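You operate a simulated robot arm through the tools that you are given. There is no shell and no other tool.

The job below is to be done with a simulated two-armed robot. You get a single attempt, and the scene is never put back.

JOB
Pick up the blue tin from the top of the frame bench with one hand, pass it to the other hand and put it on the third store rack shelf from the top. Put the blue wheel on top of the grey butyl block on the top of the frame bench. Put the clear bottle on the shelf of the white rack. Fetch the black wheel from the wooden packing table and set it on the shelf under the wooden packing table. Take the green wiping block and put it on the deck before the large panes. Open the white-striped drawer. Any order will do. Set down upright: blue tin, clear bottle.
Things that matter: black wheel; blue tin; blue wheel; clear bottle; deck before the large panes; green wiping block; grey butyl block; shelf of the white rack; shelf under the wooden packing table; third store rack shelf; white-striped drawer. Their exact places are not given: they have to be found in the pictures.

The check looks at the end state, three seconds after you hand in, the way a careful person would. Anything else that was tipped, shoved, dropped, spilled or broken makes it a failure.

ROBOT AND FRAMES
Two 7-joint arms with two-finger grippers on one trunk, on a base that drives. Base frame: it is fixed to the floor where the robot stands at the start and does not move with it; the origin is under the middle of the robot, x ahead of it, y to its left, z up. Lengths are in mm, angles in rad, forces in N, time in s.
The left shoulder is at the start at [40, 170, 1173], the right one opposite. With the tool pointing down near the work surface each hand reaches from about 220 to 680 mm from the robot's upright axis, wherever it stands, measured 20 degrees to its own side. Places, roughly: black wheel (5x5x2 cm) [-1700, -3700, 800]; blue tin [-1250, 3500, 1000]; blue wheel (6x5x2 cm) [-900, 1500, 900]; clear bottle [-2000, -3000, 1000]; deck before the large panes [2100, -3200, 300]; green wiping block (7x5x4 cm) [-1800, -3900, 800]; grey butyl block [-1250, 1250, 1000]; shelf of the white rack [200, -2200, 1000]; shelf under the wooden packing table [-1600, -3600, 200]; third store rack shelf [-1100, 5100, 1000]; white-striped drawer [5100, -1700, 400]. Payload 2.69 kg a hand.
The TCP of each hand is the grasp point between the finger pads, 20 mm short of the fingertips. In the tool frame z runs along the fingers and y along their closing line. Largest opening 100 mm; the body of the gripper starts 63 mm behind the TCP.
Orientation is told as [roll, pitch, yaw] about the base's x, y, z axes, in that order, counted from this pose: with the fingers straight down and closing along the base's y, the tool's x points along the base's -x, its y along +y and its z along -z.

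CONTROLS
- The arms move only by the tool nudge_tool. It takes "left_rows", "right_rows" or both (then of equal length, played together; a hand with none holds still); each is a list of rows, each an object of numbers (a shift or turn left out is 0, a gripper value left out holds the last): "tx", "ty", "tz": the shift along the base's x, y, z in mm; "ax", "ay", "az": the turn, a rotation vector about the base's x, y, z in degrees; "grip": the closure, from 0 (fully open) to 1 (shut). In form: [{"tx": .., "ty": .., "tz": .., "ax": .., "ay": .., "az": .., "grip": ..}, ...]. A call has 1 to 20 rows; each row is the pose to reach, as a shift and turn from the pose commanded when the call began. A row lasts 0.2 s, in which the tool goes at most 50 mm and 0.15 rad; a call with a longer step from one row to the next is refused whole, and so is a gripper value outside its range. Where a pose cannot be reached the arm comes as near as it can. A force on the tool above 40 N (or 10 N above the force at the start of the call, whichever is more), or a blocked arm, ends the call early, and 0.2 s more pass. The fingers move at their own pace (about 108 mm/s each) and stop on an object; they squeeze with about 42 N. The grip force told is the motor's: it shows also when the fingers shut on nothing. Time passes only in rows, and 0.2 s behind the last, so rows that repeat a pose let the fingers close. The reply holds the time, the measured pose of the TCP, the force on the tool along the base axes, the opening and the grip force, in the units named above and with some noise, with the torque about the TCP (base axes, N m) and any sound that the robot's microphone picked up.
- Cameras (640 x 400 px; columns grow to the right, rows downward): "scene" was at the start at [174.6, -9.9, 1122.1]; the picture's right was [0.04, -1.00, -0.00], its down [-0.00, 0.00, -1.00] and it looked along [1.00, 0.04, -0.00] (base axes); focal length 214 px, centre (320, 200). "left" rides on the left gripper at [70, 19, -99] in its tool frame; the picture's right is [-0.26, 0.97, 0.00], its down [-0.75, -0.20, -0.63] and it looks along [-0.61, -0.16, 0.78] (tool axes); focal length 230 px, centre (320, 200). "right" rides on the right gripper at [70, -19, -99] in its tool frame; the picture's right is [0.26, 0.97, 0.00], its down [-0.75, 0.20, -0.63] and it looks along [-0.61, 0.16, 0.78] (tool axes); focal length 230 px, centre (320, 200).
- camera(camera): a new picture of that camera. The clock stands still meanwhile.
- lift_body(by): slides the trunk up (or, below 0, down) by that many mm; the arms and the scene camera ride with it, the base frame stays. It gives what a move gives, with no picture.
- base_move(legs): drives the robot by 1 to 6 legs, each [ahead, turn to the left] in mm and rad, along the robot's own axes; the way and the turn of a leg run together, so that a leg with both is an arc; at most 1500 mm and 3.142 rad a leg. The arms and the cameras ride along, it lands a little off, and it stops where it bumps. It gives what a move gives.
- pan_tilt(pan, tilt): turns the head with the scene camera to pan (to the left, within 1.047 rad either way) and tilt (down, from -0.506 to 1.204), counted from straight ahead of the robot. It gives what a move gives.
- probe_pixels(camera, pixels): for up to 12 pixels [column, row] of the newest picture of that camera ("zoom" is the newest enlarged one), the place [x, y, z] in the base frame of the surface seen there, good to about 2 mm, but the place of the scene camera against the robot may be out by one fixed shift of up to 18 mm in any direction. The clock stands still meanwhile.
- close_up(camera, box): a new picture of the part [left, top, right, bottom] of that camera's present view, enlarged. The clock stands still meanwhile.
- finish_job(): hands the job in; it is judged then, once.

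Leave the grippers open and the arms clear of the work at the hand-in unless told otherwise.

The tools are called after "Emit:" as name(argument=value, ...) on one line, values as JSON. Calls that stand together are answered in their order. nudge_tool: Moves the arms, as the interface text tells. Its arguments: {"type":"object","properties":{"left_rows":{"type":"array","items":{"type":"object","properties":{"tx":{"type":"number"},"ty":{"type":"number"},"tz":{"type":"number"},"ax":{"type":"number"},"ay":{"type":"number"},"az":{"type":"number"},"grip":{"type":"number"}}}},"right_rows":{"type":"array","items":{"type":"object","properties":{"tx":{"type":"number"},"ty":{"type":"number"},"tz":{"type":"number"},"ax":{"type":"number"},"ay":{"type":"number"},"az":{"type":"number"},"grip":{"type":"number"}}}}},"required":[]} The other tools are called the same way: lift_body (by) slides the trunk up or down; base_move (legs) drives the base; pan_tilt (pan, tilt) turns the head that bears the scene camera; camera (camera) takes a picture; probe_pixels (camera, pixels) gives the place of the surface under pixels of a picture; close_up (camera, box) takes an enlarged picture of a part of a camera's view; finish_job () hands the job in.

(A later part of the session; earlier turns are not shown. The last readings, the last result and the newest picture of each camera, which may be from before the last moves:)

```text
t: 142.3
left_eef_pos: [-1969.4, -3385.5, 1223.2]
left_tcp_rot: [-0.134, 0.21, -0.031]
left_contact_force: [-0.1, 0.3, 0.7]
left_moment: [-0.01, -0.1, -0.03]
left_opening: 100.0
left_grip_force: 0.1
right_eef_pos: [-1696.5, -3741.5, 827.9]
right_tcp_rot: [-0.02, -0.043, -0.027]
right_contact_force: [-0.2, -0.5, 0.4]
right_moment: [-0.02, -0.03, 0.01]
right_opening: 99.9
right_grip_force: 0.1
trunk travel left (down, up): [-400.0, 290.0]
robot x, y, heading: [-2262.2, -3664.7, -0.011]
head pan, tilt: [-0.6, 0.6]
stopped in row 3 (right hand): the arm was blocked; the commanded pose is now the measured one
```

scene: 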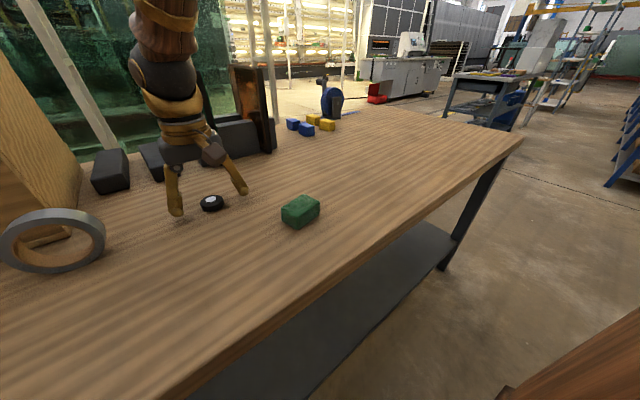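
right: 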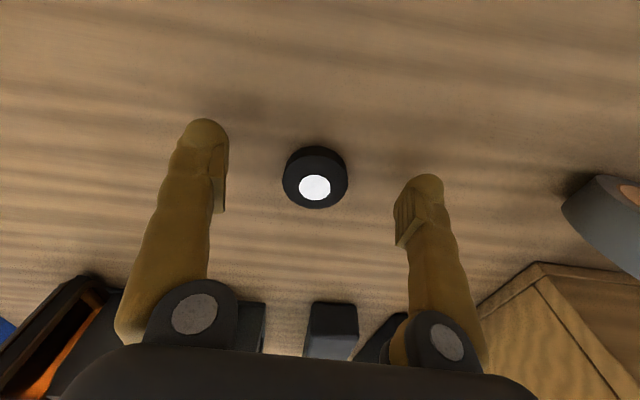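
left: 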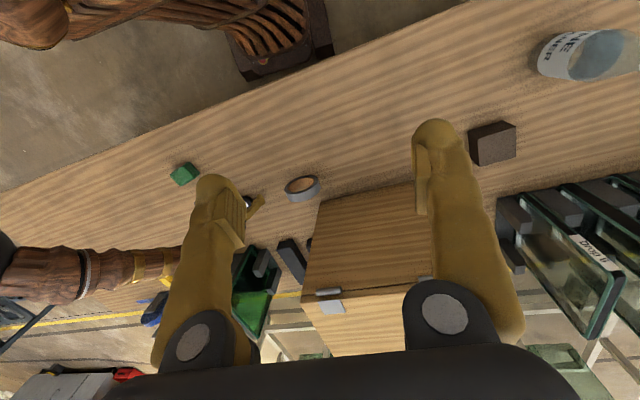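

Right hand is now at (−1696,−3741,828), around the wheel. I lower a little more and close the gripper.

Emit:
nudge_tool(right_rows=[{"tx": 6, "tz": -7}, {"tx": 12, "tz": -13, "grip": 0.5}, {"tx": 12, "tz": -13, "grip": 1}, {"tx": 12, "tz": -13, "grip": 1}, {"tx": 12, "tz": -13, "grip": 1}])

```text
t: 142.8
left_eef_pos: [-1982.9, -3382.7, 1211.2]
left_tcp_rot: [-0.155, 0.252, -0.033]
left_contact_force: [-0.3, -0.4, 0.8]
left_moment: [-0.01, -0.03, -0.02]
left_opening: 100.0
left_grip_force: 0.1
right_eef_pos: [-1695.8, -3735.3, 826.6]
right_tcp_rot: [-0.012, -0.058, -0.026]
right_contact_force: [-0.6, 0.7, 0.1]
right_moment: [-0.01, -0.03, -0.05]
right_opening: 49.9
right_grip_force: 0.0
trunk travel left (down, up): [-400.0, 290.0]
robot x, y, heading: [-2264.0, -3666.1, -0.016]
head pan, tilt: [-0.6, 0.6]
stopped in row 2 (right hand): the arm was blocked; the commanded pose is now the measured one
```

The gripper is half closed (49.9 mm). I now only close, with no shift.

Emit:
nudge_tool(right_rows=[{"grip": 1}, {"grip": 1}, {"grip": 1}, {"grip": 1}])

Emit:
camera(camera="right")

```text
t: 143.8
left_eef_pos: [-1983.6, -3383.3, 1212.5]
left_tcp_rot: [-0.153, 0.249, -0.026]
left_contact_force: [0.6, 0.2, 0.6]
left_moment: [0.03, -0.02, 0.0]
left_opening: 100.1
left_grip_force: 0.1
right_eef_pos: [-1695.7, -3736.3, 825.8]
right_tcp_rot: [-0.013, -0.057, -0.029]
right_contact_force: [-0.3, -0.5, 0.5]
right_moment: [0.01, -0.02, 0.01]
right_opening: 38.9
right_grip_force: 41.9
trunk travel left (down, up): [-400.0, 290.0]
robot x, y, heading: [-2261.9, -3663.9, -0.01]
head pan, tilt: [-0.6, 0.6]
```

```text
taken
```

right: 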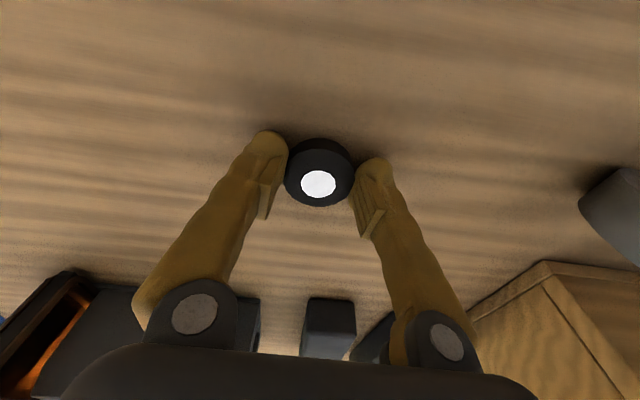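

The wheel is gripped (opening 38.9 mm, 41.9 N). I lift it straight up in small rows.

Emit:
nudge_tool(right_rows=[{"tz": 20}, {"tz": 40}, {"tz": 60}, {"tz": 80}, {"tz": 100}, {"tz": 100}])

Emit:
camera(camera="right")

```text
t: 145.2
left_eef_pos: [-1983.0, -3384.0, 1213.5]
left_tcp_rot: [-0.154, 0.248, -0.028]
left_contact_force: [-1.0, 0.2, -0.7]
left_moment: [-0.01, 0.0, 0.03]
left_opening: 99.8
left_grip_force: 0.1
right_eef_pos: [-1696.9, -3736.5, 926.3]
right_tcp_rot: [-0.013, -0.057, -0.028]
right_contact_force: [0.3, -0.1, -1.1]
right_moment: [0.02, 0.02, -0.02]
right_opening: 38.9
right_grip_force: 42.0
trunk travel left (down, up): [-400.0, 290.0]
robot x, y, heading: [-2261.1, -3666.1, -0.01]
head pan, tilt: [-0.6, 0.6]
```

```text
taken
```

right: 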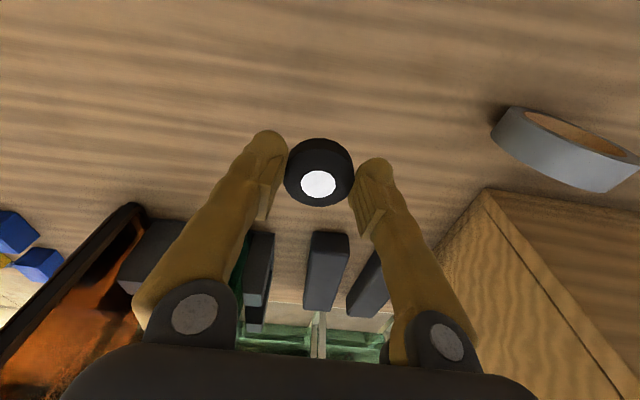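

Lifted cleanly by 100 mm. I check with the left camera and scene how my right arm lies relative to the table, before going down to the lower shelf.

Emit:
pan_tilt(pan=-0.9, tilt=0.5)

Emit:
camera(camera="scene")

Emit:
camera(camera="left")

```text
t: 146.0
left_eef_pos: [-1983.5, -3384.4, 1211.8]
left_tcp_rot: [-0.153, 0.248, -0.029]
left_contact_force: [-1.3, -0.4, 1.2]
left_moment: [-0.02, 0.03, 0.03]
left_opening: 100.0
left_grip_force: 0.0
right_eef_pos: [-1697.0, -3736.1, 925.6]
right_tcp_rot: [-0.013, -0.057, -0.029]
right_contact_force: [-0.2, 0.7, -1.1]
right_moment: [-0.01, -0.02, 0.0]
right_opening: 39.2
right_grip_force: 42.5
trunk travel left (down, up): [-400.0, 290.0]
robot x, y, heading: [-2263.7, -3668.2, -0.013]
head pan, tilt: [-0.901, 0.499]
```

```text
taken
```

scene: 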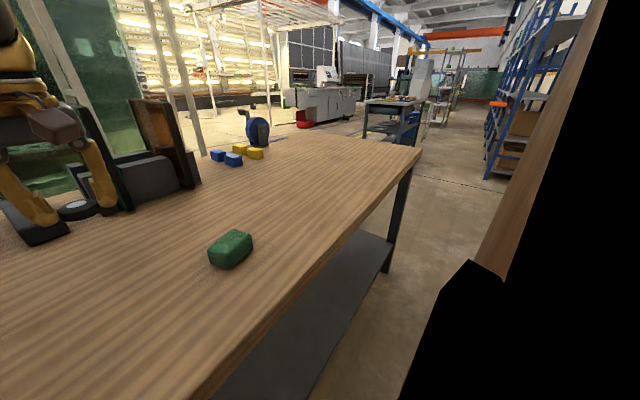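

```text
taken
```

left: 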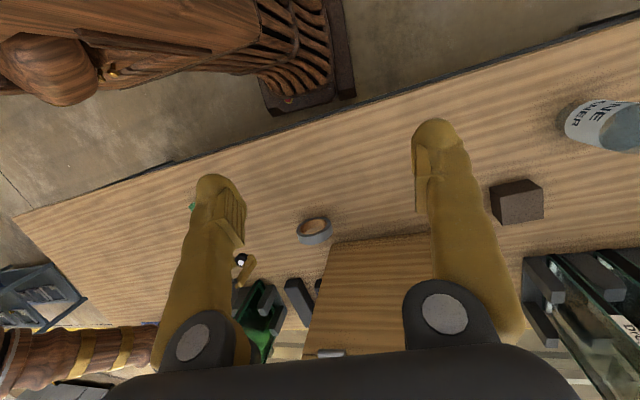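

The forearm is well above the table. Next: place the wheel on the lower shelf from this side. I straighten the left hand, raise/pull back the right one, then back off 160 mm.

Emit:
nudge_tool(left_rows=[{"ax": 2.2, "ay": -3.5, "tx": 10}, {"ax": 4.4, "ay": -7, "tx": 20}, {"ax": 6.6, "ay": -10.5, "tx": 30}, {"ax": 8.8, "ay": -14, "tx": 40}, {"ax": 8.8, "ay": -14, "tx": 40}], right_rows=[{"tx": -30, "tz": 15}, {"tx": -60, "tz": 30}, {"tx": -90, "tz": 45}, {"tx": -120, "tz": 60}, {"tx": -150, "tz": 60}])

Emit:
base_move(legs=[[-160, 0]])

```text
t: 147.2
left_eef_pos: [-1911.1, -3358.5, 1217.8]
left_tcp_rot: [0.025, -0.034, -0.017]
left_contact_force: [0.1, -0.2, -0.4]
left_moment: [0.01, -0.02, 0.01]
left_opening: 100.0
left_grip_force: 0.1
left hand out of reach, approached as far as the arm can: row 1, 2, 3, 4, 5
right_eef_pos: [-1848.5, -3736.2, 986.3]
right_tcp_rot: [-0.011, -0.06, -0.025]
right_contact_force: [0.1, 0.5, -0.1]
right_moment: [-0.05, 0.0, 0.04]
right_opening: 39.4
right_grip_force: 41.2
trunk travel left (down, up): [-400.0, 290.0]
robot x, y, heading: [-2263.0, -3666.5, -0.014]
head pan, tilt: [-0.901, 0.499]
```

```text
t: 148.7
left_eef_pos: [-2073.4, -3356.8, 1216.8]
left_tcp_rot: [0.026, -0.032, -0.014]
left_contact_force: [-0.8, 0.1, 0.5]
left_moment: [0.01, -0.05, -0.01]
left_opening: 99.9
left_grip_force: 0.1
right_eef_pos: [-2008.8, -3734.5, 986.3]
right_tcp_rot: [-0.012, -0.058, -0.025]
right_contact_force: [-0.6, 0.0, 0.4]
right_moment: [0.02, -0.07, -0.01]
right_opening: 39.2
right_grip_force: 41.8
trunk travel left (down, up): [-400.0, 290.0]
robot x, y, heading: [-2421.3, -3664.2, -0.01]
head pan, tilt: [-0.901, 0.499]
```

The drive was clean and the arms stayed put. I pull the right hand 40 mm further back, lower the left one a bit, then lower the trunk in two stages.

Emit:
nudge_tool(left_rows=[{"tz": -30}, {"tz": -60}, {"tz": -90}, {"tz": -120}], right_rows=[{"tx": -15, "ay": 1}, {"tx": -30, "ay": 2}, {"tx": -40, "ay": 3}, {"tx": -40, "ay": 3.3}])

Emit:
lift_body(by=-200)

Emit:
pan_tilt(pan=-0.3, tilt=0.8)

Emit:
camera(camera="scene")

```text
t: 149.7
left_eef_pos: [-2091.4, -3356.7, 1103.6]
left_tcp_rot: [0.024, -0.053, -0.016]
left_contact_force: [-0.1, 0.9, 0.1]
left_moment: [0.01, -0.01, 0.01]
left_opening: 100.3
left_grip_force: 0.1
left hand out of reach, approached as far as the arm can: row 1
right_eef_pos: [-2065.9, -3733.8, 991.4]
right_tcp_rot: [-0.014, -0.015, -0.026]
right_contact_force: [-1.6, 0.9, -0.2]
right_moment: [0.0, -0.01, 0.01]
right_opening: 39.4
right_grip_force: 42.0
trunk travel left (down, up): [-400.0, 290.0]
robot x, y, heading: [-2426.9, -3662.4, -0.017]
head pan, tilt: [-0.901, 0.499]
```

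```text
t: 151.8
left_eef_pos: [-2091.8, -3355.3, 902.8]
left_tcp_rot: [0.023, -0.047, -0.013]
left_contact_force: [0.7, 0.2, 0.3]
left_moment: [-0.01, 0.0, 0.02]
left_opening: 99.6
left_grip_force: 0.0
right_eef_pos: [-2064.5, -3733.6, 792.0]
right_tcp_rot: [-0.013, -0.015, -0.025]
right_contact_force: [0.2, -0.2, -0.3]
right_moment: [-0.03, 0.0, 0.0]
right_opening: 39.1
right_grip_force: 42.1
trunk travel left (down, up): [-200.0, 490.0]
robot x, y, heading: [-2425.7, -3662.1, -0.007]
head pan, tilt: [-0.901, 0.499]
```

```text
t: 152.8
left_eef_pos: [-2091.6, -3355.9, 901.8]
left_tcp_rot: [0.023, -0.047, -0.014]
left_contact_force: [-0.2, -0.2, 0.8]
left_moment: [-0.03, -0.01, -0.01]
left_opening: 100.1
left_grip_force: 0.1
right_eef_pos: [-2064.4, -3733.8, 793.1]
right_tcp_rot: [-0.013, -0.015, -0.023]
right_contact_force: [0.4, 0.5, -0.7]
right_moment: [-0.01, 0.0, -0.01]
right_opening: 39.2
right_grip_force: 42.0
trunk travel left (down, up): [-200.0, 490.0]
robot x, y, heading: [-2424.1, -3664.3, -0.012]
head pan, tilt: [-0.3, 0.799]
```

```text
taken
```

scene: 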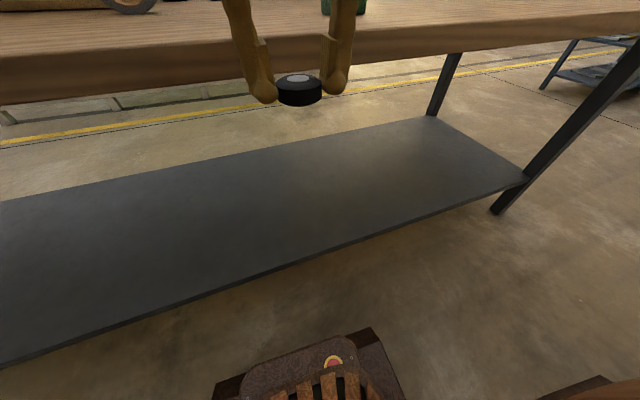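

Shelf and base are visible; the wheel is still held. I lower the trunk another 190 mm.

Emit:
lift_body(by=-190)

Emit:
pan_tilt(pan=-0.3, tilt=0.6)

Emit:
camera(camera="scene")

Emit:
camera(camera="right")

```text
t: 154.9
left_eef_pos: [-2092.6, -3356.8, 712.5]
left_tcp_rot: [0.026, -0.049, -0.014]
left_contact_force: [0.2, 0.3, -0.3]
left_moment: [-0.01, -0.02, 0.0]
left_opening: 100.0
left_grip_force: 0.1
right_eef_pos: [-2064.8, -3733.5, 601.3]
right_tcp_rot: [-0.013, -0.016, -0.025]
right_contact_force: [-0.1, 0.2, -0.9]
right_moment: [-0.03, 0.02, -0.01]
right_opening: 38.9
right_grip_force: 42.0
trunk travel left (down, up): [-10.0, 680.0]
robot x, y, heading: [-2426.1, -3665.0, -0.01]
head pan, tilt: [-0.3, 0.799]
```

```text
t: 155.6
left_eef_pos: [-2093.0, -3356.0, 713.4]
left_tcp_rot: [0.024, -0.047, -0.014]
left_contact_force: [0.1, 0.4, 0.7]
left_moment: [0.01, 0.0, -0.01]
left_opening: 100.2
left_grip_force: 0.0
right_eef_pos: [-2064.9, -3734.2, 602.1]
right_tcp_rot: [-0.014, -0.016, -0.025]
right_contact_force: [0.8, 0.1, 0.1]
right_moment: [0.04, 0.0, 0.02]
right_opening: 39.1
right_grip_force: 41.6
trunk travel left (down, up): [-10.0, 680.0]
robot x, y, heading: [-2426.1, -3665.5, -0.009]
head pan, tilt: [-0.3, 0.6]
```

```text
taken
```

scene: 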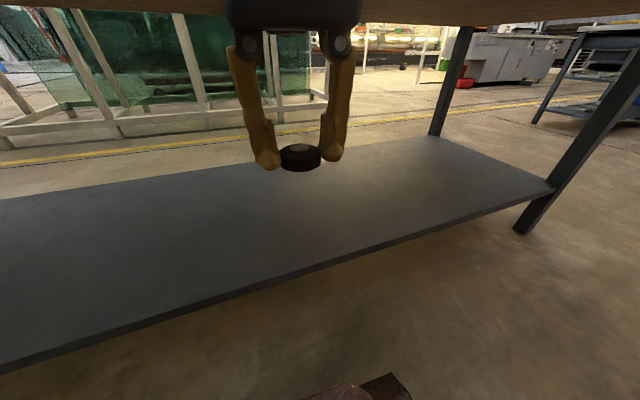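

```text
taken
```

right: 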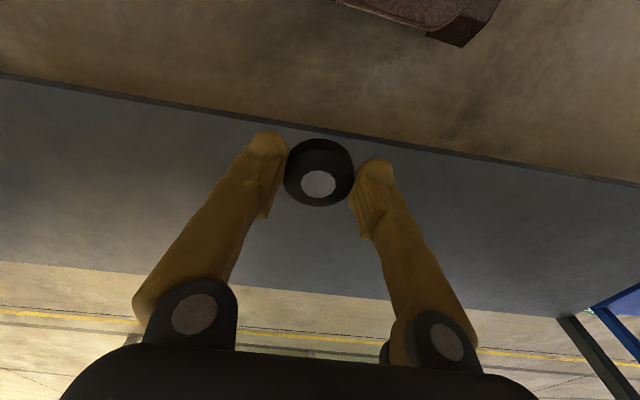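

I probe the lower shelf's near edge with the right hand camera.

Emit:
probe_pixels(camera="right", pixels=[[230, 118], [410, 152], [230, 126], [410, 160], [120, 200], [420, 230], [400, 296], [560, 178]])

Emit:
nudge_tool(right_rows=[{"tz": -35}, {"tz": -70}, {"tz": -105}, {"tz": -140}, {"tz": -175}, {"tz": -210}, {"tz": -210}])

```text
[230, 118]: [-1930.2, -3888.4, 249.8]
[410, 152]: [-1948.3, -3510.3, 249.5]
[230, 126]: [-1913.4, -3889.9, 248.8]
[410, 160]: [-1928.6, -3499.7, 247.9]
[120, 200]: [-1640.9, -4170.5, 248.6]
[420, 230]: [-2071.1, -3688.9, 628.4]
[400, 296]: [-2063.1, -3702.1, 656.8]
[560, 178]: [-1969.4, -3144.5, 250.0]
```

```text
t: 157.2
left_eef_pos: [-2093.6, -3355.6, 712.5]
left_tcp_rot: [0.027, -0.048, -0.014]
left_contact_force: [-0.1, 0.4, 0.4]
left_moment: [-0.01, -0.01, 0.02]
left_opening: 99.7
left_grip_force: 0.0
right_eef_pos: [-2053.6, -3739.7, 399.2]
right_tcp_rot: [0.022, -0.016, -0.086]
right_contact_force: [-0.6, 0.9, 0.3]
right_moment: [0.01, 0.01, -0.01]
right_opening: 39.2
right_grip_force: 42.0
trunk travel left (down, up): [-10.0, 680.0]
robot x, y, heading: [-2425.4, -3662.7, -0.011]
head pan, tilt: [-0.3, 0.6]
```

Shelf edge at y≈−3740 is x≈−1937, z=250. I move the wheel forward under the table top to x≈−1873 at z≈340.

Emit:
nudge_tool(right_rows=[{"tx": 10, "tz": -20}, {"tx": 20, "tz": -40}, {"tx": 40, "tz": -58}, {"tx": 70, "tz": -58}, {"tx": 100, "tz": -58}, {"tx": 130, "tz": -58}, {"tx": 160, "tz": -58}, {"tx": 180, "tz": -58}, {"tx": 180, "tz": -58}])

Emit:
camera(camera="scene")

Emit:
camera(camera="right")

```text
t: 159.2
left_eef_pos: [-2093.6, -3357.1, 712.7]
left_tcp_rot: [0.025, -0.048, -0.015]
left_contact_force: [0.2, -0.3, 1.2]
left_moment: [0.03, 0.02, -0.01]
left_opening: 100.1
left_grip_force: 0.2
right_eef_pos: [-1884.5, -3733.5, 333.6]
right_tcp_rot: [-0.015, -0.014, -0.025]
right_contact_force: [-0.1, 0.5, -0.2]
right_moment: [-0.04, 0.01, 0.0]
right_opening: 38.9
right_grip_force: 41.7
trunk travel left (down, up): [-10.0, 680.0]
robot x, y, heading: [-2425.8, -3660.9, -0.006]
head pan, tilt: [-0.3, 0.6]
```

```text
taken
```

scene: 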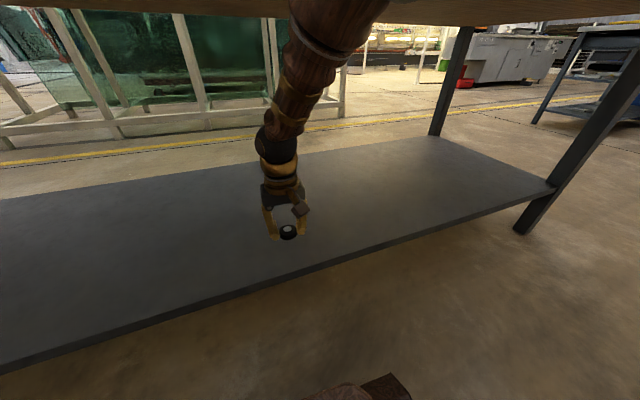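

```text
taken
```

right: 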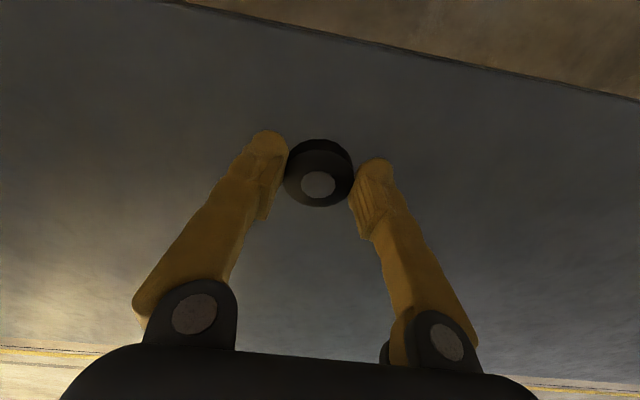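

The wheel hovers over the shelf, 53 mm inside the edge. I lower it to z≈278 (wheel bottom just at 250) and open.

Emit:
nudge_tool(right_rows=[{"tx": 5, "tz": -20}, {"tx": 10, "tz": -40}, {"tx": 12, "tz": -50}, {"tx": 12, "tz": -54}, {"tx": 12, "tz": -54}])

```text
t: 160.4
left_eef_pos: [-2093.3, -3356.0, 713.9]
left_tcp_rot: [0.025, -0.047, -0.012]
left_contact_force: [-0.9, 0.1, -0.1]
left_moment: [0.02, 0.01, -0.02]
left_opening: 100.2
left_grip_force: 0.0
right_eef_pos: [-1870.2, -3733.5, 282.0]
right_tcp_rot: [-0.014, -0.013, -0.025]
right_contact_force: [-0.4, -0.3, 0.1]
right_moment: [0.02, 0.0, 0.0]
right_opening: 39.4
right_grip_force: 42.1
right hand out of reach, approached as far as the arm can: row 3, 4, 5
trunk travel left (down, up): [-10.0, 680.0]
robot x, y, heading: [-2424.7, -3664.0, -0.008]
head pan, tilt: [-0.3, 0.6]
```

The arm is at its limit at z=282 (wheel about 5 mm above the shelf). I lower the trunk by 5 mm for the rest.

Emit:
lift_body(by=-5)

Emit:
close_up(camera="scene", box=[230, 170, 350, 270])

```text
t: 161.0
left_eef_pos: [-2092.6, -3356.4, 707.9]
left_tcp_rot: [0.026, -0.048, -0.014]
left_contact_force: [0.1, -0.4, -0.6]
left_moment: [-0.02, -0.01, -0.02]
left_opening: 99.9
left_grip_force: 0.1
right_eef_pos: [-1870.2, -3733.7, 276.5]
right_tcp_rot: [-0.013, -0.013, -0.024]
right_contact_force: [0.4, 0.6, -0.1]
right_moment: [-0.02, -0.01, 0.0]
right_opening: 39.0
right_grip_force: 42.7
trunk travel left (down, up): [-5.0, 685.0]
robot x, y, heading: [-2422.2, -3665.2, -0.012]
head pan, tilt: [-0.3, 0.6]
```

```text
4.00 times, centred on (290, 220) of scene
```

zoom: 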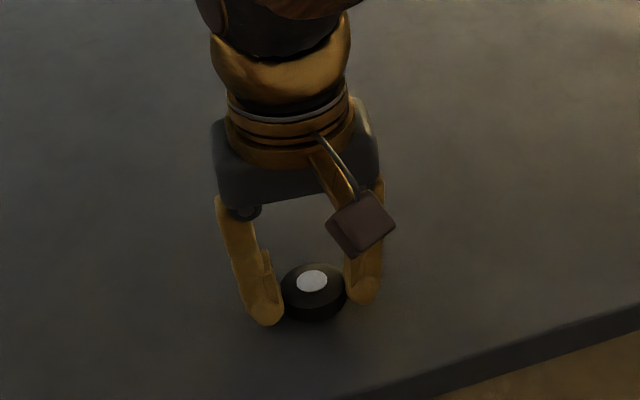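

The wheel is just above/at the shelf. I open the gripper.

Emit:
nudge_tool(right_rows=[{"grip": 0.55}, {"grip": 0.4}, {"grip": 0.2}, {"grip": 0.0}, {"grip": 0.0}])

Emit:
camera(camera="right")

```text
t: 162.2
left_eef_pos: [-2093.5, -3356.8, 707.8]
left_tcp_rot: [0.028, -0.046, -0.015]
left_contact_force: [-0.3, -0.6, 0.4]
left_moment: [0.0, -0.04, -0.01]
left_opening: 99.9
left_grip_force: 0.1
right_eef_pos: [-1869.8, -3733.3, 277.7]
right_tcp_rot: [-0.014, -0.014, -0.025]
right_contact_force: [0.5, -0.3, -0.3]
right_moment: [0.01, 0.02, 0.03]
right_opening: 99.6
right_grip_force: 0.0
trunk travel left (down, up): [-5.0, 685.0]
robot x, y, heading: [-2424.5, -3662.4, -0.009]
head pan, tilt: [-0.3, 0.6]
```

```text
taken
```

right: 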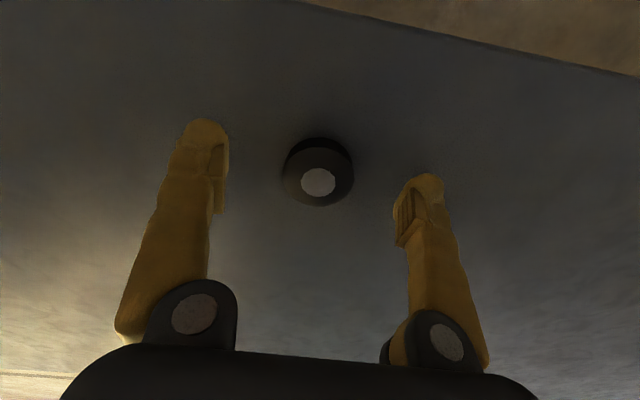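

The wheel lies flat on the lower shelf between the open fingers. I lift the hand straight up and then withdraw backward from under the table.

Emit:
nudge_tool(right_rows=[{"tz": 20}, {"tz": 40}, {"tz": 60}, {"tz": 75}, {"tx": -30, "tz": 80}, {"tx": -60, "tz": 90}, {"tx": -90, "tz": 100}, {"tx": -120, "tz": 110}, {"tx": -150, "tz": 120}, {"tx": -180, "tz": 130}, {"tx": -200, "tz": 150}, {"tx": -200, "tz": 190}, {"tx": -200, "tz": 230}, {"tx": -200, "tz": 270}, {"tx": -200, "tz": 310}])

Emit:
camera(camera="scene")

```text
t: 164.9
left_eef_pos: [-2105.6, -3355.9, 706.1]
left_tcp_rot: [0.025, -0.039, -0.011]
left_contact_force: [0.7, 0.6, 0.0]
left_moment: [0.02, 0.04, 0.02]
left_opening: 100.1
left_grip_force: 0.2
right_eef_pos: [-2157.9, -3743.5, 430.8]
right_tcp_rot: [-0.004, 0.22, -0.071]
right_contact_force: [0.5, 0.5, 0.7]
right_moment: [-0.03, -0.03, -0.01]
right_opening: 100.1
right_grip_force: 0.1
trunk travel left (down, up): [-5.0, 685.0]
robot x, y, heading: [-2422.5, -3660.9, -0.013]
head pan, tilt: [-0.3, 0.6]
stopped in row 13 (right hand): the arm was blocked; the commanded pose is now the measured one
```

```text
taken
```

scene: 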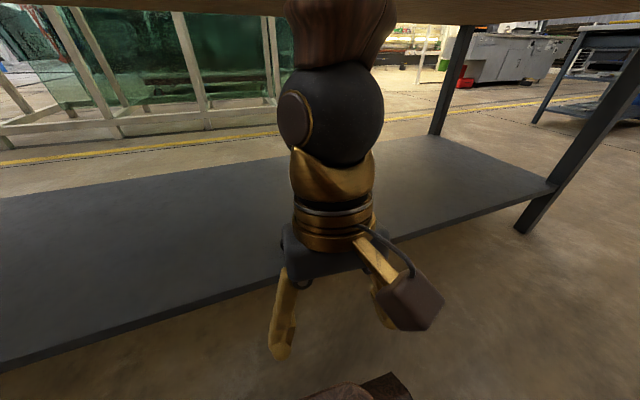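

The withdrawal was stopped as "blocked" with the hand at (−2158,−3743,431), tilted. The wrist ball seems close to the table edge, so I back the base 120 mm away from the table to free it.

Emit:
base_move(legs=[[-120, 0]])

Emit:
camera(camera="scene")

Emit:
camera(camera="left")

```text
t: 166.2
left_eef_pos: [-2227.0, -3355.0, 705.4]
left_tcp_rot: [0.025, -0.041, -0.014]
left_contact_force: [0.0, -0.2, -0.2]
left_moment: [0.0, 0.01, -0.03]
left_opening: 100.3
left_grip_force: 0.0
right_eef_pos: [-2276.8, -3740.1, 433.3]
right_tcp_rot: [0.0, 0.214, -0.067]
right_contact_force: [0.2, 0.3, -0.5]
right_moment: [0.02, 0.04, -0.03]
right_opening: 100.1
right_grip_force: 0.2
trunk travel left (down, up): [-5.0, 685.0]
robot x, y, heading: [-2547.0, -3663.5, -0.013]
head pan, tilt: [-0.3, 0.6]
```

```text
taken
```

scene: 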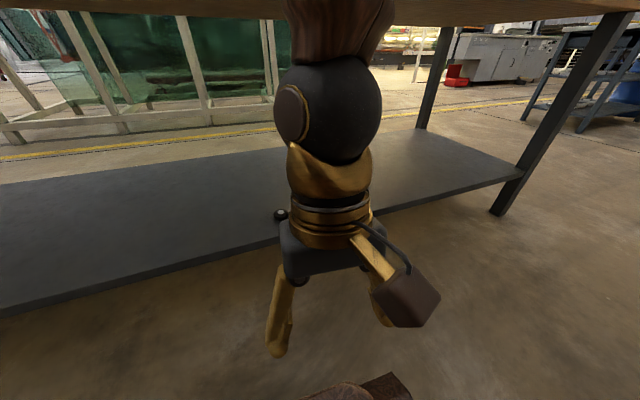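

```text
taken
```

left: 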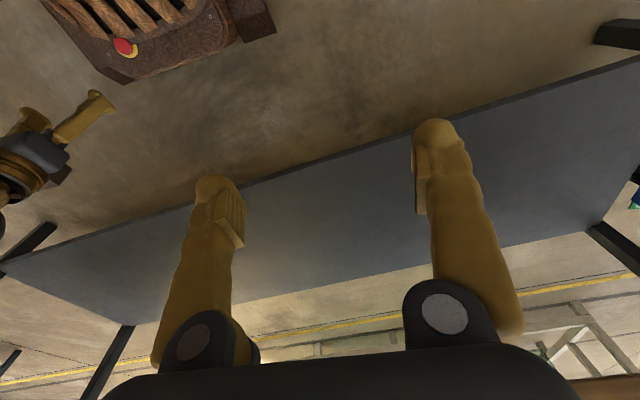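

The picture relative to my body is unchanged, so the right arm was limited by my own body, not the table; the wheel is seen lying on the shelf at (281,214). I push the right hand forward/outward to relieve it and then raise the trunk.

Emit:
nudge_tool(right_rows=[{"tx": 30, "ty": -15, "ay": -2}, {"tx": 60, "ty": -30, "ay": -4}, {"tx": 90, "ty": -45, "ay": -7}, {"tx": 120, "ty": -60, "ay": -10}, {"tx": 130, "ty": -70, "ay": -12}, {"tx": 130, "ty": -70, "ay": -12}])

Emit:
lift_body(by=200)

```text
t: 167.6
left_eef_pos: [-2240.7, -3355.2, 698.7]
left_tcp_rot: [0.024, -0.011, -0.014]
left_contact_force: [0.0, 0.0, 0.0]
left_moment: [0.02, 0.01, 0.01]
left_opening: 99.8
left_grip_force: 0.1
right_eef_pos: [-2152.4, -3809.0, 437.9]
right_tcp_rot: [0.018, -0.013, -0.066]
right_contact_force: [-0.3, -1.0, 0.4]
right_moment: [-0.03, -0.01, 0.02]
right_opening: 100.2
right_grip_force: 0.1
trunk travel left (down, up): [-5.0, 685.0]
robot x, y, heading: [-2545.4, -3658.1, -0.01]
head pan, tilt: [-0.3, 0.6]
```

```text
t: 169.7
left_eef_pos: [-2240.8, -3356.2, 894.8]
left_tcp_rot: [0.025, -0.001, -0.013]
left_contact_force: [-0.2, 0.1, 0.2]
left_moment: [0.01, 0.02, 0.03]
left_opening: 99.9
left_grip_force: 0.1
right_eef_pos: [-2153.1, -3808.2, 636.3]
right_tcp_rot: [0.017, -0.011, -0.063]
right_contact_force: [-0.7, -0.4, -0.2]
right_moment: [0.01, -0.02, 0.0]
right_opening: 100.1
right_grip_force: 0.0
trunk travel left (down, up): [-205.0, 485.0]
robot x, y, heading: [-2545.9, -3661.1, -0.01]
head pan, tilt: [-0.3, 0.6]
```

Free again. I raise the trunk the remaining 205 mm and the right hand to z≈960, then look.

Emit:
lift_body(by=205)

Emit:
nudge_tool(right_rows=[{"tz": 30}, {"tz": 60}, {"tz": 90}, {"tz": 120}, {"tz": 120}])

Emit:
base_move(legs=[[245, 0]])

Emit:
camera(camera="right")

```text
t: 171.9
left_eef_pos: [-2241.2, -3354.7, 1099.2]
left_tcp_rot: [0.025, 0.008, -0.014]
left_contact_force: [-0.9, -0.5, 0.2]
left_moment: [0.0, 0.0, 0.01]
left_opening: 100.1
left_grip_force: 0.0
right_eef_pos: [-2152.2, -3810.0, 841.8]
right_tcp_rot: [0.017, -0.011, -0.066]
right_contact_force: [-0.3, 0.0, 0.3]
right_moment: [0.02, -0.01, -0.01]
right_opening: 99.7
right_grip_force: 0.1
trunk travel left (down, up): [-410.0, 280.0]
robot x, y, heading: [-2545.4, -3664.9, -0.01]
head pan, tilt: [-0.3, 0.6]
```

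```text
t: 173.2
left_eef_pos: [-2241.6, -3355.9, 1100.1]
left_tcp_rot: [0.024, 0.008, -0.013]
left_contact_force: [0.2, 0.3, -0.3]
left_moment: [0.02, 0.02, -0.02]
left_opening: 99.9
left_grip_force: 0.0
right_eef_pos: [-2151.7, -3808.9, 962.5]
right_tcp_rot: [0.017, -0.011, -0.065]
right_contact_force: [0.1, 0.6, -0.5]
right_moment: [-0.01, 0.02, 0.0]
right_opening: 100.1
right_grip_force: 0.0
trunk travel left (down, up): [-410.0, 280.0]
robot x, y, heading: [-2545.8, -3660.6, -0.012]
head pan, tilt: [-0.3, 0.6]
```

```text
t: 174.9
left_eef_pos: [-1995.1, -3358.0, 1098.4]
left_tcp_rot: [0.024, 0.007, -0.011]
left_contact_force: [0.1, -0.3, -0.5]
left_moment: [0.01, 0.0, -0.01]
left_opening: 100.1
left_grip_force: 0.1
right_eef_pos: [-1904.7, -3812.5, 961.4]
right_tcp_rot: [0.016, -0.01, -0.065]
right_contact_force: [0.2, 0.2, -0.1]
right_moment: [0.03, 0.06, -0.01]
right_opening: 100.1
right_grip_force: 0.1
trunk travel left (down, up): [-410.0, 280.0]
robot x, y, heading: [-2299.4, -3660.2, -0.012]
head pan, tilt: [-0.3, 0.6]
```

```text
taken
```

right: 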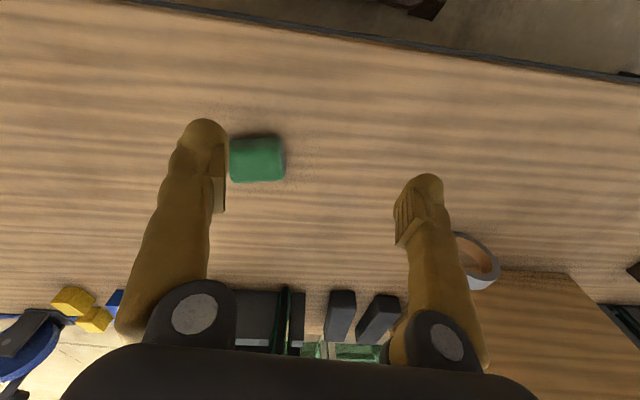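

The green block is at (258,158) in the right picture. I probe its corners.

Emit:
probe_pixels(camera="right", pixels=[[258, 160], [234, 146], [280, 142], [236, 178], [282, 175], [258, 136], [258, 182], [257, 150]])

Emit:
close_up(camera="right", box=[218, 120, 308, 195])

```text
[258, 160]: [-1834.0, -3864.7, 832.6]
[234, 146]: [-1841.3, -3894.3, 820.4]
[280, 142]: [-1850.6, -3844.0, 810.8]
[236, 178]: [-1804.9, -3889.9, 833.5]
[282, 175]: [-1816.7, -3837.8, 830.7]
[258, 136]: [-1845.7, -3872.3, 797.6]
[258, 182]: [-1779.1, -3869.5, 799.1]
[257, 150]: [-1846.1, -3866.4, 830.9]
```

```text
5.33 times, centred on (263, 158) of right
```

zoom: 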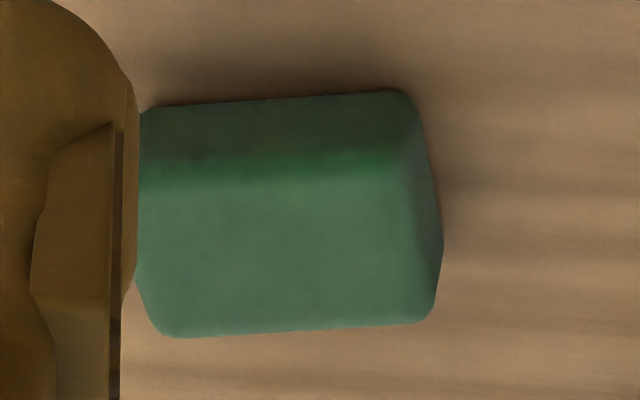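

Block top z≈833; centre ≈(−1826,−3868). I move the right hand over it at z≈930 and re-check.

Emit:
nudge_tool(right_rows=[{"tx": 25, "ty": -15, "tz": -10}, {"tx": 50, "ty": -30, "tz": -20}, {"tx": 75, "ty": -45, "tz": -30}, {"tx": 80, "ty": -55, "tz": -30}, {"tx": 80, "ty": -55, "tz": -30}])

Emit:
camera(camera="right")

```text
t: 176.2
left_eef_pos: [-2017.4, -3357.7, 1087.9]
left_tcp_rot: [0.022, 0.052, -0.011]
left_contact_force: [0.2, -0.1, -0.5]
left_moment: [0.0, 0.0, -0.01]
left_opening: 99.9
left_grip_force: 0.0
right_eef_pos: [-1839.1, -3866.0, 937.5]
right_tcp_rot: [0.017, -0.027, -0.067]
right_contact_force: [-0.8, -0.5, -0.8]
right_moment: [-0.01, 0.01, -0.01]
right_opening: 99.9
right_grip_force: 0.1
trunk travel left (down, up): [-410.0, 280.0]
robot x, y, heading: [-2300.6, -3663.9, -0.008]
head pan, tilt: [-0.3, 0.6]
```

```text
taken
```

right: 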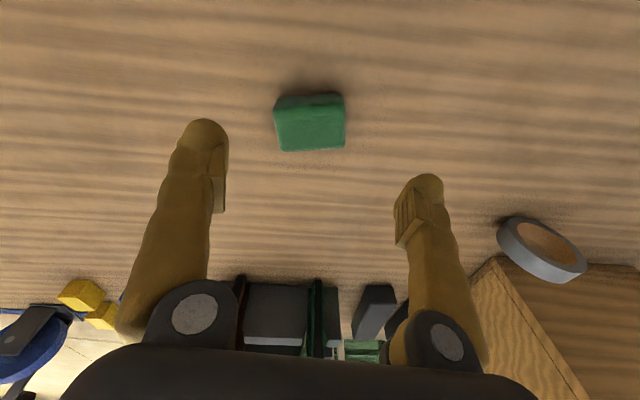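

I probe the block's top corners again from here.

Emit:
probe_pixels(camera="right", pixels=[[278, 112], [340, 109], [283, 147], [342, 143], [310, 128], [310, 96], [274, 105], [345, 125]])

```text
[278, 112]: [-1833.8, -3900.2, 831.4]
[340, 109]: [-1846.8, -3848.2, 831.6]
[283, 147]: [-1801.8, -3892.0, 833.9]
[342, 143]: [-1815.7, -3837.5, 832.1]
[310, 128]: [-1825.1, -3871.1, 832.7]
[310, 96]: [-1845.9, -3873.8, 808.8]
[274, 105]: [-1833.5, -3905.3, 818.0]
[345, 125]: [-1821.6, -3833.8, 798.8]
```

The block is turned by about +0.25 rad; centre (−1824.5,−3869.4). I rotate the gripper by +18° and descend to z≈860 first.

Emit:
nudge_tool(right_rows=[{"tx": 4, "ty": -1, "tz": -15, "az": 5, "ay": 0.5}, {"tx": 8, "ty": -2, "tz": -30, "az": 10, "ay": 1}, {"tx": 12, "ty": -3, "tz": -50, "az": 15, "ay": 1.5}, {"tx": 14.6, "ty": -3.4, "tz": -75, "az": 18, "ay": 1.5}, {"tx": 14.6, "ty": -3.4, "tz": -75, "az": 18, "ay": 1.5}, {"tx": 14.6, "ty": -3.4, "tz": -75, "az": 18, "ay": 1.5}])

Emit:
camera(camera="right")

```text
t: 177.6
left_eef_pos: [-2018.4, -3358.1, 1088.7]
left_tcp_rot: [0.023, 0.054, -0.012]
left_contact_force: [-0.2, 0.2, -0.2]
left_moment: [-0.01, 0.02, -0.01]
left_opening: 100.0
left_grip_force: 0.1
right_eef_pos: [-1826.1, -3870.5, 862.6]
right_tcp_rot: [0.02, -0.002, 0.249]
right_contact_force: [-0.6, 0.5, 0.3]
right_moment: [0.0, 0.02, 0.02]
right_opening: 100.2
right_grip_force: 0.1
trunk travel left (down, up): [-410.0, 280.0]
robot x, y, heading: [-2299.6, -3664.6, -0.008]
head pan, tilt: [-0.3, 0.6]
```

```text
taken
```

right: 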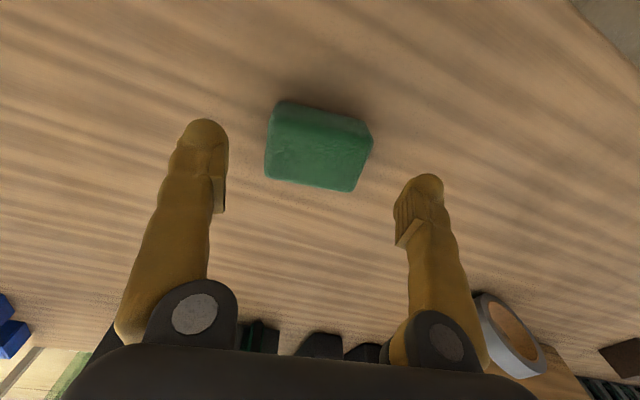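

The block now lies parallel between the fingers. I descend to z≈824 and close.

Emit:
nudge_tool(right_rows=[{"tx": 1, "ty": 1, "tz": -20}, {"tx": 1, "ty": 1, "tz": -38}, {"tx": 1, "ty": 1, "tz": -38, "grip": 0.2}, {"tx": 1, "ty": 1, "tz": -38, "grip": 0.5}, {"tx": 1, "ty": 1, "tz": -38, "grip": 1}, {"tx": 1, "ty": 1, "tz": -38, "grip": 1}, {"tx": 1, "ty": 1, "tz": -38, "grip": 1}])

Emit:
camera(camera="right")

```text
t: 179.2
left_eef_pos: [-2018.7, -3356.8, 1088.8]
left_tcp_rot: [0.021, 0.052, -0.012]
left_contact_force: [-0.8, 0.5, -0.3]
left_moment: [0.0, -0.02, -0.02]
left_opening: 99.9
left_grip_force: 0.1
right_eef_pos: [-1825.2, -3869.6, 826.5]
right_tcp_rot: [0.021, 0.001, 0.247]
right_contact_force: [0.5, 0.2, -0.3]
right_moment: [0.0, 0.05, -0.02]
right_opening: 63.7
right_grip_force: 41.4
trunk travel left (down, up): [-410.0, 280.0]
robot x, y, heading: [-2298.0, -3664.3, -0.01]
head pan, tilt: [-0.3, 0.6]
```

```text
taken
```

right: 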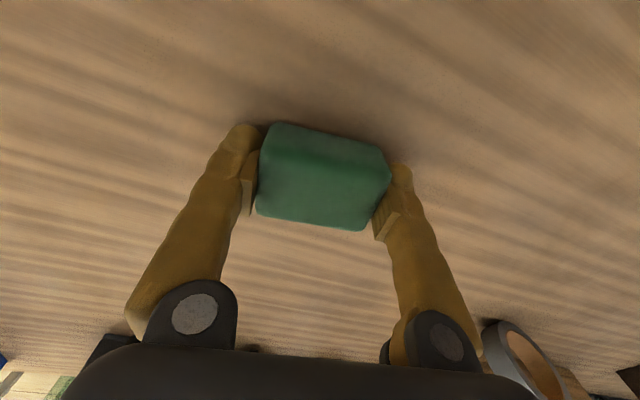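

Block gripped (63.7 mm, 41 N). I lift it to z≈1090 and pull it 60 mm back.

Emit:
nudge_tool(right_rows=[{"tz": 25}, {"tz": 60}, {"tz": 100}, {"tz": 140, "tx": -10}, {"tz": 180, "tx": -25}, {"tz": 220, "tx": -45}, {"tz": 255, "tx": -60}, {"tz": 265, "tx": -60}, {"tz": 265, "tx": -60}])

Emit:
base_move(legs=[[-75, 0], [0, 1.581], [446, 0]])

```text
t: 181.2
left_eef_pos: [-2018.3, -3358.3, 1088.8]
left_tcp_rot: [0.021, 0.051, -0.013]
left_contact_force: [0.1, -0.4, 0.5]
left_moment: [-0.01, -0.02, -0.01]
left_opening: 100.1
left_grip_force: 0.0
right_eef_pos: [-1885.9, -3869.3, 1090.5]
right_tcp_rot: [0.021, 0.0, 0.248]
right_contact_force: [1.2, 0.0, -1.2]
right_moment: [0.0, -0.04, 0.0]
right_opening: 63.9
right_grip_force: 41.6
trunk travel left (down, up): [-410.0, 280.0]
robot x, y, heading: [-2300.2, -3666.9, -0.009]
head pan, tilt: [-0.3, 0.6]
```

```text
t: 182.9
left_eef_pos: [-2159.4, -3341.5, 1083.7]
left_tcp_rot: [0.021, 0.085, 0.058]
left_contact_force: [-0.5, 0.3, -0.6]
left_moment: [0.01, -0.07, 0.0]
left_opening: 100.1
left_grip_force: 0.0
right_eef_pos: [-1986.4, -3842.2, 1104.5]
right_tcp_rot: [0.011, -0.035, 0.319]
right_contact_force: [-0.7, 0.2, -0.3]
right_moment: [0.02, -0.08, 0.01]
right_opening: 63.6
right_grip_force: 42.5
trunk travel left (down, up): [-410.0, 280.0]
robot x, y, heading: [-2376.7, -3660.2, 0.049]
head pan, tilt: [-0.3, 0.6]
stopped in leg 2: the robot was blocked; the commanded pose is now the measured one
```

The turn was blocked again; the left hand sits only ~230 mm ahead of my axis, so it probably rubs on my own body. I push both hands further forward (left +170, right +40) and retry.

Emit:
nudge_tool(left_rows=[{"tx": 40, "ay": -1}, {"tx": 80, "ay": -2}, {"tx": 120, "ay": -3}, {"tx": 160, "ay": -4}, {"tx": 190, "ay": -5}, {"tx": 190, "ay": -5}], right_rows=[{"tx": 12}, {"tx": 24}, {"tx": 36}, {"tx": 48}, {"tx": 55}, {"tx": 55, "ay": 1}])

Emit:
base_move(legs=[[0, 0.5]])

```text
t: 184.3
left_eef_pos: [-1959.4, -3341.0, 1095.2]
left_tcp_rot: [0.017, -0.057, 0.057]
left_contact_force: [1.0, 0.3, 0.0]
left_moment: [0.01, -0.03, 0.02]
left_opening: 100.1
left_grip_force: 0.2
right_eef_pos: [-1925.5, -3841.5, 1101.4]
right_tcp_rot: [0.018, -0.013, 0.32]
right_contact_force: [0.0, 0.0, -0.3]
right_moment: [-0.01, 0.02, 0.02]
right_opening: 63.7
right_grip_force: 41.9
trunk travel left (down, up): [-410.0, 280.0]
robot x, y, heading: [-2374.8, -3663.9, 0.057]
head pan, tilt: [-0.3, 0.6]
```

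```text
t: 186.1
left_eef_pos: [-2163.6, -3181.4, 1095.0]
left_tcp_rot: [0.017, -0.058, 0.554]
left_contact_force: [0.3, -0.1, 0.0]
left_moment: [0.01, 0.02, 0.0]
left_opening: 100.0
left_grip_force: 0.1
right_eef_pos: [-1894.8, -3605.6, 1102.2]
right_tcp_rot: [0.017, -0.015, 0.813]
right_contact_force: [-0.3, 0.5, 0.3]
right_moment: [0.01, -0.03, 0.01]
right_opening: 63.7
right_grip_force: 42.4
trunk travel left (down, up): [-410.0, 280.0]
robot x, y, heading: [-2375.5, -3669.0, 0.546]
head pan, tilt: [-0.3, 0.6]
```

The turn worked with no drift. I finish the turn to +y, drive 440 mm, and turn back to face the table at the bottle.

Emit:
base_move(legs=[[0, 1.025], [440, 0], [0, -1.571]])

Emit:
pan_tilt(pan=0.3, tilt=0.5)

Emit:
camera(camera="scene")

Emit:
camera(camera="left")

```text
t: 195.5
left_eef_pos: [-1960.7, -2920.9, 1101.9]
left_tcp_rot: [0.018, -0.072, -0.003]
left_contact_force: [-0.5, 1.2, 0.3]
left_moment: [0.04, 0.02, -0.02]
left_opening: 100.1
left_grip_force: 0.0
right_eef_pos: [-1956.4, -3423.2, 1109.3]
right_tcp_rot: [0.014, -0.029, 0.256]
right_contact_force: [0.7, 0.3, -1.4]
right_moment: [0.0, 0.01, -0.02]
right_opening: 63.8
right_grip_force: 41.7
trunk travel left (down, up): [-410.0, 280.0]
robot x, y, heading: [-2377.4, -3210.1, -0.01]
head pan, tilt: [-0.3, 0.6]
```

```text
t: 196.5
left_eef_pos: [-1975.9, -2920.6, 1107.7]
left_tcp_rot: [0.016, -0.09, -0.004]
left_contact_force: [0.8, -0.8, -0.8]
left_moment: [0.01, 0.01, -0.01]
left_opening: 100.3
left_grip_force: 0.0
right_eef_pos: [-1971.2, -3422.1, 1115.5]
right_tcp_rot: [0.011, -0.046, 0.256]
right_contact_force: [0.0, -0.3, -0.3]
right_moment: [0.0, 0.05, -0.01]
right_opening: 63.5
right_grip_force: 41.9
trunk travel left (down, up): [-410.0, 280.0]
robot x, y, heading: [-2376.4, -3208.3, -0.01]
head pan, tilt: [0.3, 0.499]
```

```text
taken
```

scene: 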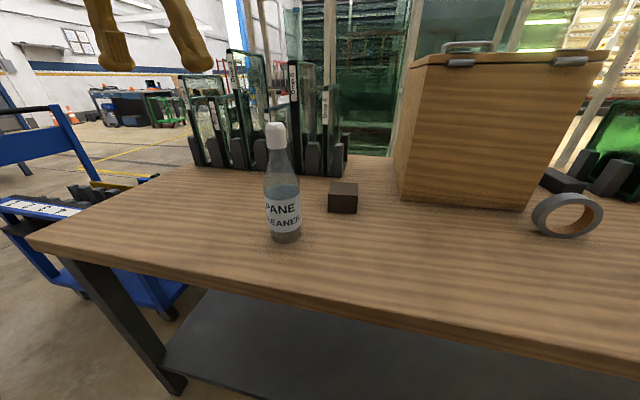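

```text
taken
```

left: 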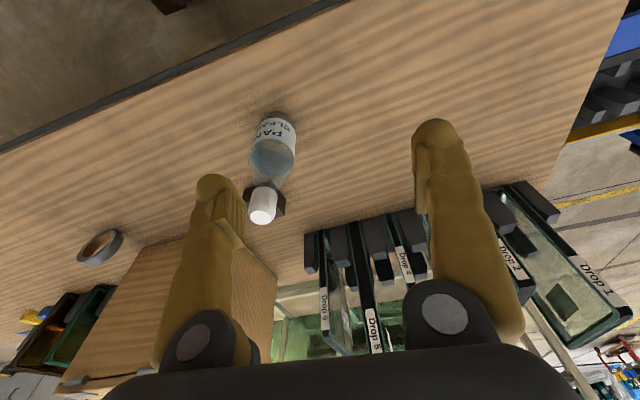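

The bottle ("PANE CLEANER", white cap) stands free near the edge. I probe its cap, neck and body with the left hand camera.

Emit:
probe_pixels(camera="left", pixels=[[261, 214], [264, 195], [251, 205], [277, 205], [268, 180], [270, 165], [252, 160], [292, 150], [275, 122], [272, 150]])

Emit:
close_up(camera="scene", box=[230, 110, 350, 250])

Emit:
close_up(camera="left", box=[220, 100, 320, 240])

```text
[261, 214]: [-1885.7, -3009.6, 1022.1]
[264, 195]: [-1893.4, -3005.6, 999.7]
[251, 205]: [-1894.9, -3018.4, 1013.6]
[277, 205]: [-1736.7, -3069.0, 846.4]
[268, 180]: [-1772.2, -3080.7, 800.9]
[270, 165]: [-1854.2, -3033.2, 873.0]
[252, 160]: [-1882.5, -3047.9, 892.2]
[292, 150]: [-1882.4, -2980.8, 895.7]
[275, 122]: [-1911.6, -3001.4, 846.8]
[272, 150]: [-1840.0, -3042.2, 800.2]
```

```text
2.86 times, centred on (290, 180) of scene
```

zoom: 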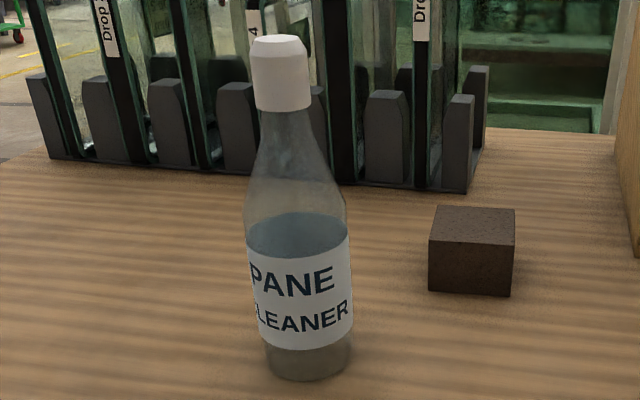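

```text
2.86 times, centred on (270, 170) of left
```

zoom: 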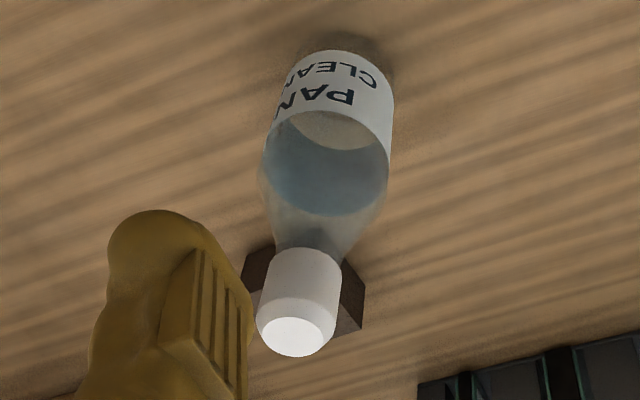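

The bottle is ~222 mm tall, cap top z≈1022, cap ⌀≈33, axis near (−1883,−3012). I bring the left hand above it, keeping z≈1110, then look straight.

Emit:
nudge_tool(left_rows=[{"tx": 20, "ty": -20, "ay": 1}, {"tx": 40, "ty": -40, "ay": 2}, {"tx": 60, "ty": -60, "ay": 3}, {"tx": 80, "ty": -80, "ay": 4}, {"tx": 93, "ty": -91, "ay": 5}, {"tx": 93, "ty": -91, "ay": 5}])

Emit:
camera(camera="left")

```text
t: 197.9
left_eef_pos: [-1885.1, -3011.2, 1108.3]
left_tcp_rot: [0.018, -0.002, -0.004]
left_contact_force: [0.3, 0.9, -0.1]
left_moment: [0.01, 0.02, 0.0]
left_opening: 100.1
left_grip_force: 0.0
right_eef_pos: [-1973.7, -3422.6, 1115.3]
right_tcp_rot: [0.008, -0.045, 0.255]
right_contact_force: [0.2, -0.1, -1.8]
right_moment: [-0.01, 0.0, 0.03]
right_opening: 63.8
right_grip_force: 42.2
trunk travel left (down, up): [-410.0, 280.0]
robot x, y, heading: [-2375.1, -3207.6, -0.005]
head pan, tilt: [0.3, 0.499]
```

```text
taken
```

left: 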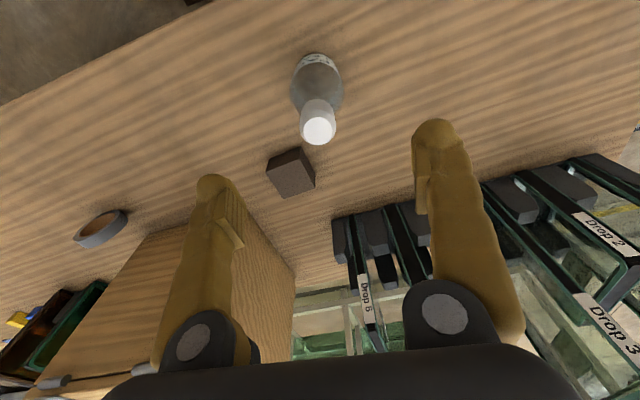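

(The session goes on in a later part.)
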